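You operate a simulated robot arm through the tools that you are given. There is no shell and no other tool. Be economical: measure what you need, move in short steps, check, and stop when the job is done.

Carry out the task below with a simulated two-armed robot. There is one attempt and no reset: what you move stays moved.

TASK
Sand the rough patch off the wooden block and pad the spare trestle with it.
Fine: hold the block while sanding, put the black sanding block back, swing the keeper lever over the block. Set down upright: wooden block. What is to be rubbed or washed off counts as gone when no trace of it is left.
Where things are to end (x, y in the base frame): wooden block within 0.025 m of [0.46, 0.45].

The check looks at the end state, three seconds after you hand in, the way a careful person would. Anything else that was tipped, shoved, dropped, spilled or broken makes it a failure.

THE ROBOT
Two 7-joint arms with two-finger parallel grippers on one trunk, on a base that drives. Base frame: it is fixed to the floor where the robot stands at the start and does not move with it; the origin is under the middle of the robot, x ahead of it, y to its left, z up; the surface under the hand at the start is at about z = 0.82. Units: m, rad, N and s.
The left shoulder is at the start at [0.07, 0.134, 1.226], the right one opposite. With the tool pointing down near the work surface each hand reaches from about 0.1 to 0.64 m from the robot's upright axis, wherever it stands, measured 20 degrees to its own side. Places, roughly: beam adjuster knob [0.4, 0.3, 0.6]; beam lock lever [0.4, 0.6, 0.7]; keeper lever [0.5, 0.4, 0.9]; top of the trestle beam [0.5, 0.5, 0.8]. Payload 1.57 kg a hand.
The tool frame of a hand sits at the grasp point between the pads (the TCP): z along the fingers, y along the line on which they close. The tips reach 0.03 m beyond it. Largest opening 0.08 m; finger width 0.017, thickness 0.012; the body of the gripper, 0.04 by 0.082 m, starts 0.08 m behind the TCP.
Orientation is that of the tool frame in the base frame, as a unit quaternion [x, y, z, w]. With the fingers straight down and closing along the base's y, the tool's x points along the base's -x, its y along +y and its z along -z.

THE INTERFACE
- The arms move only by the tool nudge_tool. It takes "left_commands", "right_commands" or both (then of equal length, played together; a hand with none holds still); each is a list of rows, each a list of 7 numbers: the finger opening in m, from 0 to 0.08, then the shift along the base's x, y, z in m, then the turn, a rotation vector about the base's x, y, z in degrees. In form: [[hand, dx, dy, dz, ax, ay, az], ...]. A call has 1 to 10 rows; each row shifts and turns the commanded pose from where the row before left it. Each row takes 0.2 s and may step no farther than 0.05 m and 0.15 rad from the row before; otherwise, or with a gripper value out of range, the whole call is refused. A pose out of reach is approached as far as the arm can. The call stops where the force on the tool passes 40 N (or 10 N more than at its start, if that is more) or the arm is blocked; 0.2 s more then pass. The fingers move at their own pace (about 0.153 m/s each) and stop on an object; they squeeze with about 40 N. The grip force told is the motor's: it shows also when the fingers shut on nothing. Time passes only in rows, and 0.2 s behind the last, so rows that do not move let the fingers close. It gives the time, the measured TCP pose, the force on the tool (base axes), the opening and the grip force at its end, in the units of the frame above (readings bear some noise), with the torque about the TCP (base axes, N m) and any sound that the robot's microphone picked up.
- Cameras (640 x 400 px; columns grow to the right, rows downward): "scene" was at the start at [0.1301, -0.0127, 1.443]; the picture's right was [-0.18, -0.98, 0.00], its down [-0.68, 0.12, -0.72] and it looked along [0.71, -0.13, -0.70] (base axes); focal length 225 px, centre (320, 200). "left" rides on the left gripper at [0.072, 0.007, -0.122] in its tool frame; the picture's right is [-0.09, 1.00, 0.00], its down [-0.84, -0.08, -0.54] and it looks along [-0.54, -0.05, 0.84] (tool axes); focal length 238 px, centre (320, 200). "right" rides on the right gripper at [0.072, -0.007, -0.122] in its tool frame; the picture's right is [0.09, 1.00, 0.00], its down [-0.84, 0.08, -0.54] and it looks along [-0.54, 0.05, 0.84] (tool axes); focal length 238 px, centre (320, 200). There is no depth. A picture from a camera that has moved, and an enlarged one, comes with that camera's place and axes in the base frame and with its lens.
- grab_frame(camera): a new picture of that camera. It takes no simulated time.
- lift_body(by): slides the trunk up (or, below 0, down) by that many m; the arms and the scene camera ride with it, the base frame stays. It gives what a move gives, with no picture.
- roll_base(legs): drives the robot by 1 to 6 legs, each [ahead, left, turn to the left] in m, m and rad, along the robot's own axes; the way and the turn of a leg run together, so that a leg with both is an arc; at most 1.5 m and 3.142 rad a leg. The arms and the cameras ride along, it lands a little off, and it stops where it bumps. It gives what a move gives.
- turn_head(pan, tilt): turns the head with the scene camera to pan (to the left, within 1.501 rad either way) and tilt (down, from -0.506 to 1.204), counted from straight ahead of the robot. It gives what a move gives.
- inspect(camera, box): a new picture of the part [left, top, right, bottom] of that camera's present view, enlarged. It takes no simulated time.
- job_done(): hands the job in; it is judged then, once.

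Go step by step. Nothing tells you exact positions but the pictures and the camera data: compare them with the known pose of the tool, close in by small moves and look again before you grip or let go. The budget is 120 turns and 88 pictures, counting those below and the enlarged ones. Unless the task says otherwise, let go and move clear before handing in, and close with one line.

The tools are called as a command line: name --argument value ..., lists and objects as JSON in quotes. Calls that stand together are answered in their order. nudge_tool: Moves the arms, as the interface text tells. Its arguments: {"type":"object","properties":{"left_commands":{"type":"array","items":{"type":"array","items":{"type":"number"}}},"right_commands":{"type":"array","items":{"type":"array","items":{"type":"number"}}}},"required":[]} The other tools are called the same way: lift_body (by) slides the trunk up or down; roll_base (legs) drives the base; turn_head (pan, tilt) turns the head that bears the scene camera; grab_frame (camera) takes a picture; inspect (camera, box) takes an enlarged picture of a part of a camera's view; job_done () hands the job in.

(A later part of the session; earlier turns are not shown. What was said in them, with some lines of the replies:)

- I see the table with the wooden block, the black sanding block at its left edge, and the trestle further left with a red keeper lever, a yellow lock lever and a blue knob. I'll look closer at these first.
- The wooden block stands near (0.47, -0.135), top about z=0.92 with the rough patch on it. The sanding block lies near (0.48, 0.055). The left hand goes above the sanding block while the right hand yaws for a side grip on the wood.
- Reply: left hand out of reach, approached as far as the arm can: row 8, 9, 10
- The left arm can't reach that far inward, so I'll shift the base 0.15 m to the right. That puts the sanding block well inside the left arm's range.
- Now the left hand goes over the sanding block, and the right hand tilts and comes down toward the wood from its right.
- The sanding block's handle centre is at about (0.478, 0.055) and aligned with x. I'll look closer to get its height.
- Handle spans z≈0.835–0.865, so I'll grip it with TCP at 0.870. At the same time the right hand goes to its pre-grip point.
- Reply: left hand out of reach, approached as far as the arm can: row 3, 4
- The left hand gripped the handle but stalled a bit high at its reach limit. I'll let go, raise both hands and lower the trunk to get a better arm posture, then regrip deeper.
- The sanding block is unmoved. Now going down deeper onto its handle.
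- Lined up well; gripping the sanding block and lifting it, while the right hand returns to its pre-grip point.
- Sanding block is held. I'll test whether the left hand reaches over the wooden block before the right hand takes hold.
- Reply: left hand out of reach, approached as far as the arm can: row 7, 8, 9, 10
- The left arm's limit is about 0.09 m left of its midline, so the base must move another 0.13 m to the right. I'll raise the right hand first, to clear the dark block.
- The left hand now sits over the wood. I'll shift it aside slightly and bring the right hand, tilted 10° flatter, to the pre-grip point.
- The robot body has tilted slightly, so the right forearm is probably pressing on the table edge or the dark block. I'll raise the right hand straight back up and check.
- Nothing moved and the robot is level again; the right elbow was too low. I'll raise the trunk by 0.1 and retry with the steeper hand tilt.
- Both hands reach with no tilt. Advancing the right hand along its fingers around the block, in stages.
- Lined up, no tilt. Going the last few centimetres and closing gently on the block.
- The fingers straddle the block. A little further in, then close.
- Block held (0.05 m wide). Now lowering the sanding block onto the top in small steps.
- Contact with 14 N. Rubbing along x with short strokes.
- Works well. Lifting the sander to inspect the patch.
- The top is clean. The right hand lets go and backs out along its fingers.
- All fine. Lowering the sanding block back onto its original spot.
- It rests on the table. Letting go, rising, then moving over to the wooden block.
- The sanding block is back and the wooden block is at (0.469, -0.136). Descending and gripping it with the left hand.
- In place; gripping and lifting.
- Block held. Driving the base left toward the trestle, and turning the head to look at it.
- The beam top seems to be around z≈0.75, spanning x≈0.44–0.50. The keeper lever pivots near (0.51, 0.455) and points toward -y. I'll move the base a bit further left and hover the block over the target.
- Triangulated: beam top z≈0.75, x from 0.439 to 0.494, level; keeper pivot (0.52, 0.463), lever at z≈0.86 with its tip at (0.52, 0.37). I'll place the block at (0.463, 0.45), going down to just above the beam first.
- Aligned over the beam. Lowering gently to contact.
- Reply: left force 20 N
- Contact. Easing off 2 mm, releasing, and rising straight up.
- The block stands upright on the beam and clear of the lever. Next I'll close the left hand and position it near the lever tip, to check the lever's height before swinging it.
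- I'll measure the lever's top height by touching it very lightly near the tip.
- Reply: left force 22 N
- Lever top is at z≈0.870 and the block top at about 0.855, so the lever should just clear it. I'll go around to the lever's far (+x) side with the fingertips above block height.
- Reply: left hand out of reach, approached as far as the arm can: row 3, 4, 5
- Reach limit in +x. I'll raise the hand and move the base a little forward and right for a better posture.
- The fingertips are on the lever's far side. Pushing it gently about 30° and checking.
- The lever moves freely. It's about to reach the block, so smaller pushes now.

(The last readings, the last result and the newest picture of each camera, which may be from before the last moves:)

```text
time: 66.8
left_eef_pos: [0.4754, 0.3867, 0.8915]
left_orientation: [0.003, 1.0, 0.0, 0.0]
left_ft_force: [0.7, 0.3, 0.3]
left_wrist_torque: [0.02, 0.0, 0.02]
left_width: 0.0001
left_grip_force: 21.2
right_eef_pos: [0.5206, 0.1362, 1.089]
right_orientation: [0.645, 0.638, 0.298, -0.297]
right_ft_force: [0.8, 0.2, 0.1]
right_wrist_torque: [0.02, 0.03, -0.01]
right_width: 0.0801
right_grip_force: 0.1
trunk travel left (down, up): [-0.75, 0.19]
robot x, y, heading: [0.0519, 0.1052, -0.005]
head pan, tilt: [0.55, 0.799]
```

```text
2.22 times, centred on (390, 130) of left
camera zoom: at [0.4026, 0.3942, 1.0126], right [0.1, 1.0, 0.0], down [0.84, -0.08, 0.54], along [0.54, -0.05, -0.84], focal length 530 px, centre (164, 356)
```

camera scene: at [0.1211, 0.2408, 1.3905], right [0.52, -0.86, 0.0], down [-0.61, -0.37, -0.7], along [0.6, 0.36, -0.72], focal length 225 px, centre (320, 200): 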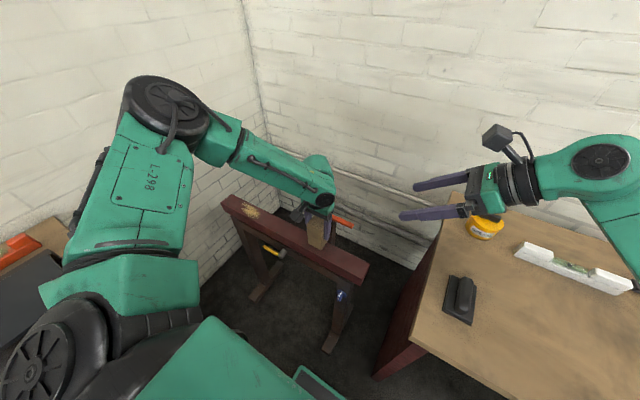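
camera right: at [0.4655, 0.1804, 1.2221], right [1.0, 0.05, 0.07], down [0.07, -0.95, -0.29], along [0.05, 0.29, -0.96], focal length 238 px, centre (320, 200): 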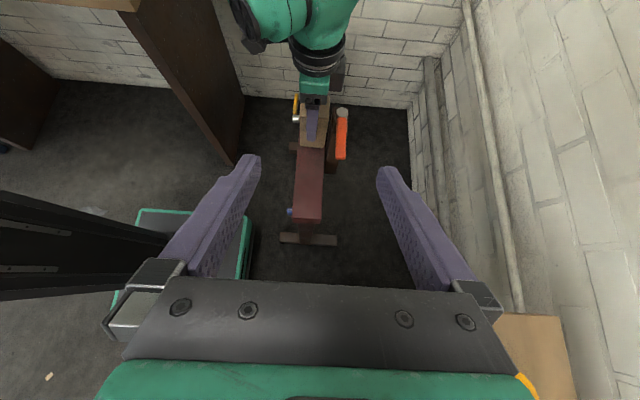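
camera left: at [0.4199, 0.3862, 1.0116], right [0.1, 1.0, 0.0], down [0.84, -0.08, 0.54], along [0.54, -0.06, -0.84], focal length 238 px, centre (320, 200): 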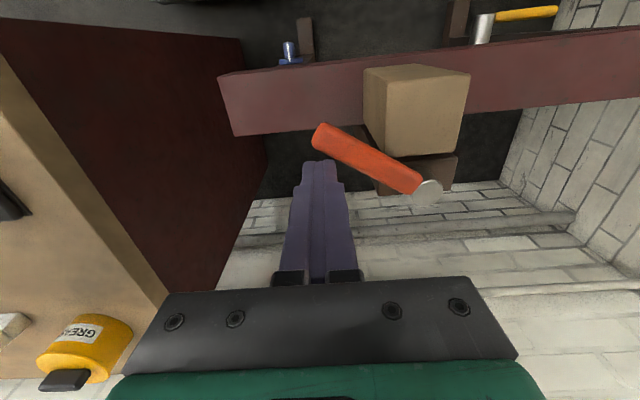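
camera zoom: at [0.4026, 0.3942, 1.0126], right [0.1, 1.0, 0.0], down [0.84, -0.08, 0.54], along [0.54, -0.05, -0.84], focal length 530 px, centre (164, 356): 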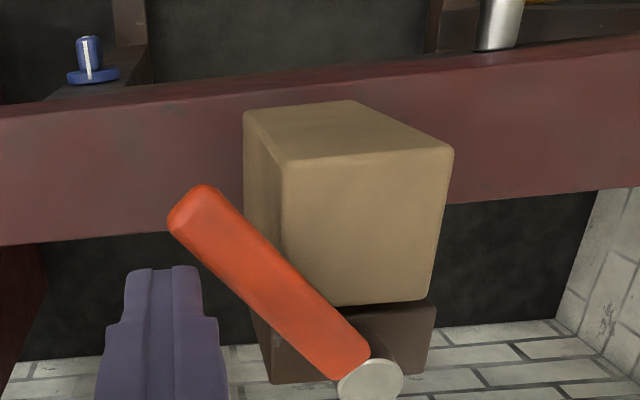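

The lever is passing over the block's corner without any force. Continuing along the arc.

nudge_tool --left_commands '[[0.0, -0.006, 0.003, 0, 0, 0, 0], [0.0, -0.006, 0.004, 0, 0, 0, 0], [0.0, -0.006, 0.004, 0, 0, 0, 0]]'

inspect --camera "scene" --box '[260, 190, 340, 270]'

inspect --camera "left" --box '[280, 40, 500, 220]'

```text
time: 67.6
left_eef_pos: [0.4545, 0.3976, 0.8929]
left_orientation: [0.003, 1.0, -0.002, 0.001]
left_ft_force: [0.0, 0.0, 0.8]
left_wrist_torque: [0.02, 0.0, 0.01]
left_width: 0.0
left_grip_force: 21.1
right_eef_pos: [0.5209, 0.1375, 1.0884]
right_orientation: [0.645, 0.639, 0.297, -0.298]
right_ft_force: [-0.2, 0.0, -0.9]
right_wrist_torque: [0.03, 0.02, 0.02]
right_width: 0.0798
right_grip_force: 0.1
trunk travel left (down, up): [-0.75, 0.19]
robot x, y, heading: [0.0487, 0.1054, -0.004]
head pan, tilt: [0.55, 0.799]
```

```text
5.00 times, centred on (300, 230) of scene
camera zoom: at [0.1691, 0.1502, 1.3905], right [0.52, -0.86, 0.0], down [-0.61, -0.37, -0.7], along [0.6, 0.36, -0.72], focal length 1124 px, centre (420, 50)
```

zoom: 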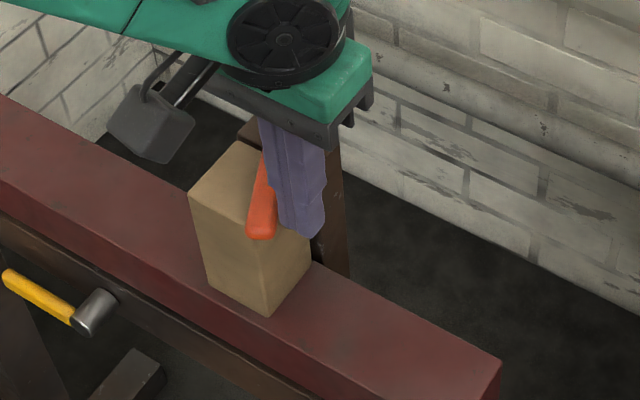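

```text
2.22 times, centred on (390, 130) of left
camera zoom: at [0.3837, 0.4053, 1.0125], right [0.1, 1.0, 0.0], down [0.84, -0.08, 0.54], along [0.54, -0.06, -0.84], focal length 530 px, centre (164, 356)
```

zoom: 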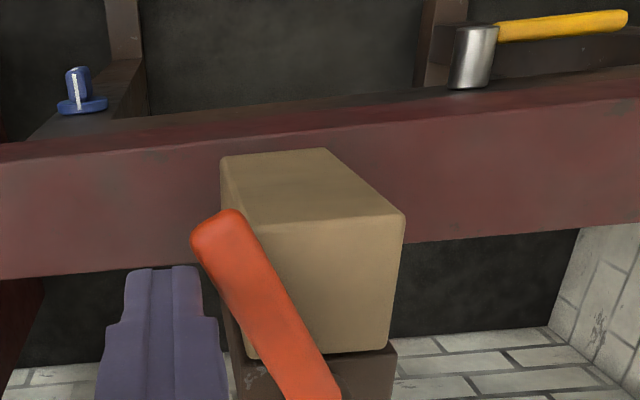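

The block hasn't moved and the lever is sweeping over it. Continuing to about 90°.

nudge_tool --left_commands '[[0.0, -0.004, 0.006, 0, 0, 0, 0], [0.0, -0.003, 0.006, 0, 0, 0, 0], [0.0, -0.003, 0.006, 0, 0, 0, 0]]'

nudge_tool --left_commands '[[0.0, -0.003, 0.006, 0, 0, 0, 0], [0.0, -0.003, 0.006, 0, 0, 0, 0], [0.0, -0.002, 0.006, 0, 0, 0, 0]]'

inspect --camera "scene" --box '[260, 190, 340, 270]'

inspect --camera "left" --box '[280, 40, 500, 220]'

```text
time: 68.4
left_eef_pos: [0.4452, 0.4161, 0.8909]
left_orientation: [0.002, 1.0, -0.001, 0.001]
left_ft_force: [-0.6, -0.5, 0.6]
left_wrist_torque: [0.01, -0.02, 0.0]
left_width: 0.0001
left_grip_force: 21.4
right_eef_pos: [0.5207, 0.1381, 1.0894]
right_orientation: [0.645, 0.638, 0.298, -0.297]
right_ft_force: [0.4, 0.0, -0.2]
right_wrist_torque: [0.01, 0.0, 0.04]
right_width: 0.0801
right_grip_force: 0.1
trunk travel left (down, up): [-0.75, 0.19]
robot x, y, heading: [0.052, 0.107, -0.004]
head pan, tilt: [0.55, 0.799]
```

```text
time: 69.2
left_eef_pos: [0.4383, 0.4346, 0.8916]
left_orientation: [0.003, 1.0, -0.001, 0.001]
left_ft_force: [0.3, -2.1, 0.2]
left_wrist_torque: [-0.03, -0.02, 0.04]
left_width: 0.0001
left_grip_force: 21.3
right_eef_pos: [0.5222, 0.1361, 1.0897]
right_orientation: [0.644, 0.639, 0.298, -0.298]
right_ft_force: [-0.3, 0.9, 0.8]
right_wrist_torque: [0.0, 0.01, 0.02]
right_width: 0.0799
right_grip_force: 0.0
trunk travel left (down, up): [-0.75, 0.19]
robot x, y, heading: [0.0504, 0.1043, -0.008]
head pan, tilt: [0.55, 0.799]
```

```text
5.00 times, centred on (300, 230) of scene
camera zoom: at [0.1695, 0.1495, 1.3905], right [0.52, -0.86, 0.0], down [-0.61, -0.37, -0.7], along [0.6, 0.36, -0.72], focal length 1124 px, centre (420, 50)
```

zoom: 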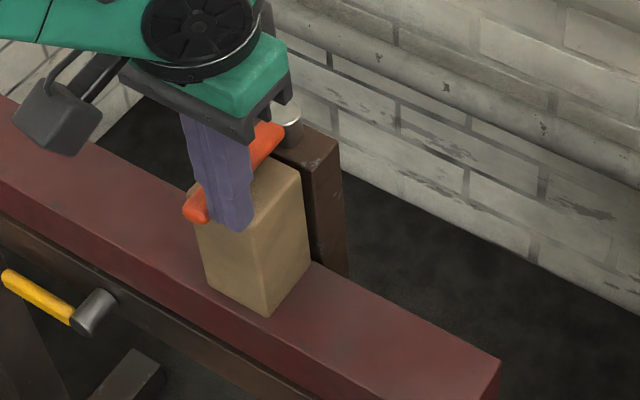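

```text
2.22 times, centred on (390, 130) of left
camera zoom: at [0.3663, 0.4412, 1.0126], right [0.1, 1.0, 0.0], down [0.84, -0.08, 0.54], along [0.54, -0.06, -0.84], focal length 530 px, centre (164, 356)
```

zoom: 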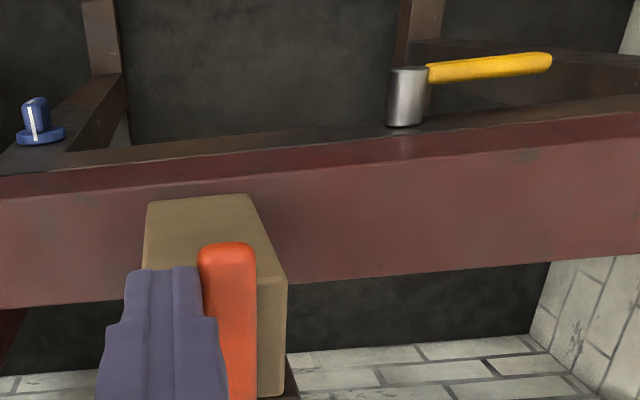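

The lever now lies across the block and the block is still in place. I'll back the fingers off and check.

nudge_tool --left_commands '[[0.0, 0, -0.01, 0, 0, 0, 0], [0.0, 0, -0.01, 0.02, 0, 0, 0], [0.0, 0, -0.01, 0.03, 0, 0, 0], [0.0, 0, -0.01, 0.04, 0, 0, 0], [0.0, 0, 0, 0.04, 0, 0, 0]]'

grab_frame --camera "left"

inspect --camera "scene" --box '[260, 190, 340, 270]'

```text
time: 70.4
left_eef_pos: [0.4382, 0.3929, 1.0216]
left_orientation: [0.004, 1.0, -0.001, 0.001]
left_ft_force: [0.5, -0.5, 0.2]
left_wrist_torque: [0.01, 0.0, -0.02]
left_width: 0.0001
left_grip_force: 20.7
right_eef_pos: [0.5203, 0.1374, 1.0893]
right_orientation: [0.644, 0.639, 0.298, -0.298]
right_ft_force: [-0.2, 0.6, 0.7]
right_wrist_torque: [0.0, 0.03, 0.02]
right_width: 0.08
right_grip_force: 0.1
trunk travel left (down, up): [-0.75, 0.19]
robot x, y, heading: [0.0517, 0.1059, -0.007]
head pan, tilt: [0.55, 0.799]
```

```text
24 pictures are left
camera left: at [0.3656, 0.3998, 1.1429], right [0.1, 1.0, 0.0], down [0.84, -0.08, 0.54], along [0.54, -0.05, -0.84], focal length 238 px, centre (320, 200)
```

left: 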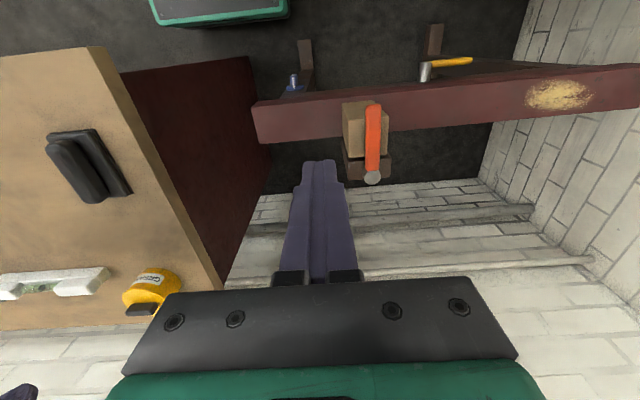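

```text
5.00 times, centred on (300, 230) of scene
camera zoom: at [0.1686, 0.1494, 1.3906], right [0.52, -0.86, 0.0], down [-0.61, -0.37, -0.7], along [0.6, 0.36, -0.72], focal length 1124 px, centre (420, 50)
```

zoom: 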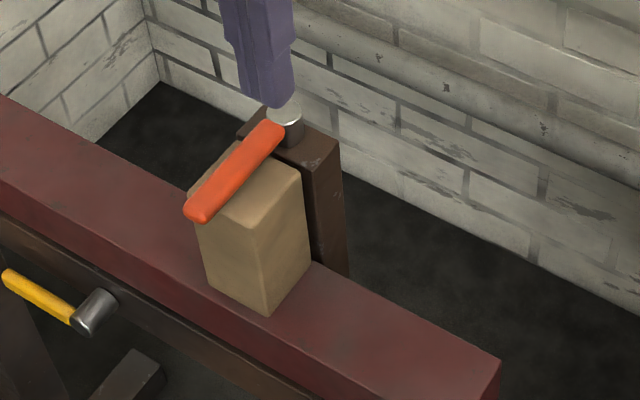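

The keeper lies fully across the block, and the block stands at about (0.464, 0.45). A last look at the table.

turn_head --pan -0.3 --tilt 0.75

grab_frame --camera "scene"

```text
time: 71.6
left_eef_pos: [0.4382, 0.394, 1.0213]
left_orientation: [0.003, 1.0, -0.002, 0.001]
left_ft_force: [0.1, 0.0, -0.4]
left_wrist_torque: [0.0, 0.0, -0.02]
left_width: 0.0
left_grip_force: 21.6
right_eef_pos: [0.5219, 0.1373, 1.0885]
right_orientation: [0.645, 0.638, 0.298, -0.297]
right_ft_force: [0.3, -0.7, -0.6]
right_wrist_torque: [0.01, 0.01, -0.05]
right_width: 0.0801
right_grip_force: 0.0
trunk travel left (down, up): [-0.75, 0.19]
robot x, y, heading: [0.0509, 0.1084, -0.008]
head pan, tilt: [-0.3, 0.75]
```

```text
22 pictures are left
camera scene: at [0.1793, 0.0832, 1.3945], right [-0.3, -0.95, 0.0], down [-0.65, 0.21, -0.73], along [0.7, -0.22, -0.68], focal length 225 px, centre (320, 200)
```

scene: 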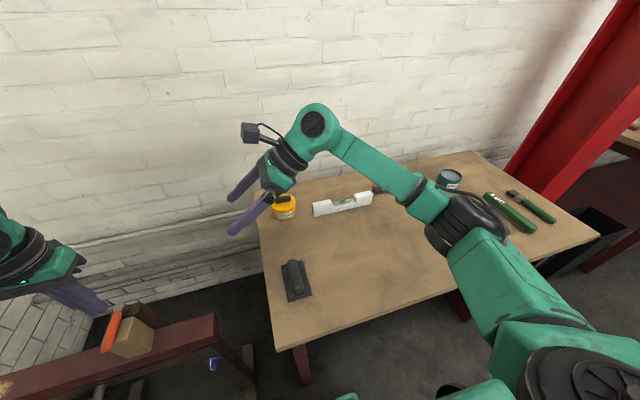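

All looks right, but the dark block is hidden behind the right arm. I'll lift the right hand up and away to see it.

nudge_tool --right_commands '[[0.08, -0.02, -0.01, 0.04, 0, 0, 0], [0.08, -0.02, -0.01, 0.04, 0, 0, 0], [0.08, -0.02, -0.02, 0.04, 0, 0, 0], [0.08, -0.02, -0.02, 0.04, 0, 0, 0], [0.08, -0.02, -0.02, 0.03, 0, 0, 0], [0.08, -0.02, -0.02, 0.03, 0, 0, 0]]'

turn_head --pan -0.5 --tilt 0.75

grab_frame --camera "scene"

```text
time: 73.0
left_eef_pos: [0.4372, 0.3938, 1.0216]
left_orientation: [0.002, 1.0, -0.001, 0.002]
left_ft_force: [-0.4, -0.5, 0.8]
left_wrist_torque: [-0.05, -0.02, 0.03]
left_width: 0.0
left_grip_force: 21.0
right_eef_pos: [0.4001, 0.0364, 1.3111]
right_orientation: [0.644, 0.638, 0.298, -0.297]
right_ft_force: [0.5, 0.0, 0.4]
right_wrist_torque: [-0.03, -0.01, 0.0]
right_width: 0.0799
right_grip_force: 0.0
trunk travel left (down, up): [-0.75, 0.19]
robot x, y, heading: [0.0527, 0.1071, -0.011]
head pan, tilt: [-0.3, 0.75]
```

```text
time: 73.7
left_eef_pos: [0.4383, 0.3932, 1.0216]
left_orientation: [0.002, 1.0, -0.002, 0.001]
left_ft_force: [-0.6, -0.2, 0.4]
left_wrist_torque: [0.0, -0.03, -0.02]
left_width: 0.0002
left_grip_force: 21.4
right_eef_pos: [0.4033, 0.0366, 1.31]
right_orientation: [0.645, 0.638, 0.298, -0.297]
right_ft_force: [0.7, -0.1, 1.0]
right_wrist_torque: [0.0, 0.02, 0.0]
right_width: 0.0801
right_grip_force: 0.0
trunk travel left (down, up): [-0.75, 0.19]
robot x, y, heading: [0.0534, 0.1061, -0.003]
head pan, tilt: [-0.499, 0.75]
```

```text
21 pictures are left
camera scene: at [0.1728, 0.0681, 1.3945], right [-0.48, -0.88, 0.0], down [-0.6, 0.33, -0.73], along [0.64, -0.35, -0.68], focal length 225 px, centre (320, 200)
```

scene: 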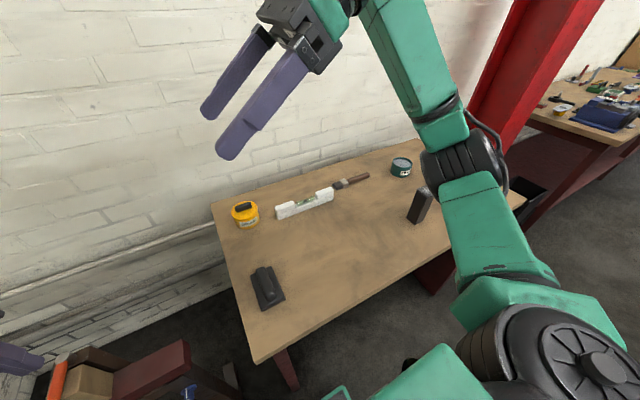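

Everything is in order: the dark block stands where it was, the sanding block is back, and the wooden block is upright under the keeper. Handing in.

job_done

```text
The job is handed in.
```

The wooden block is sanded clean and stands upright on the trestle at about (0.464, 0.45) with the keeper lever across it, and the black sanding block is back in its place.
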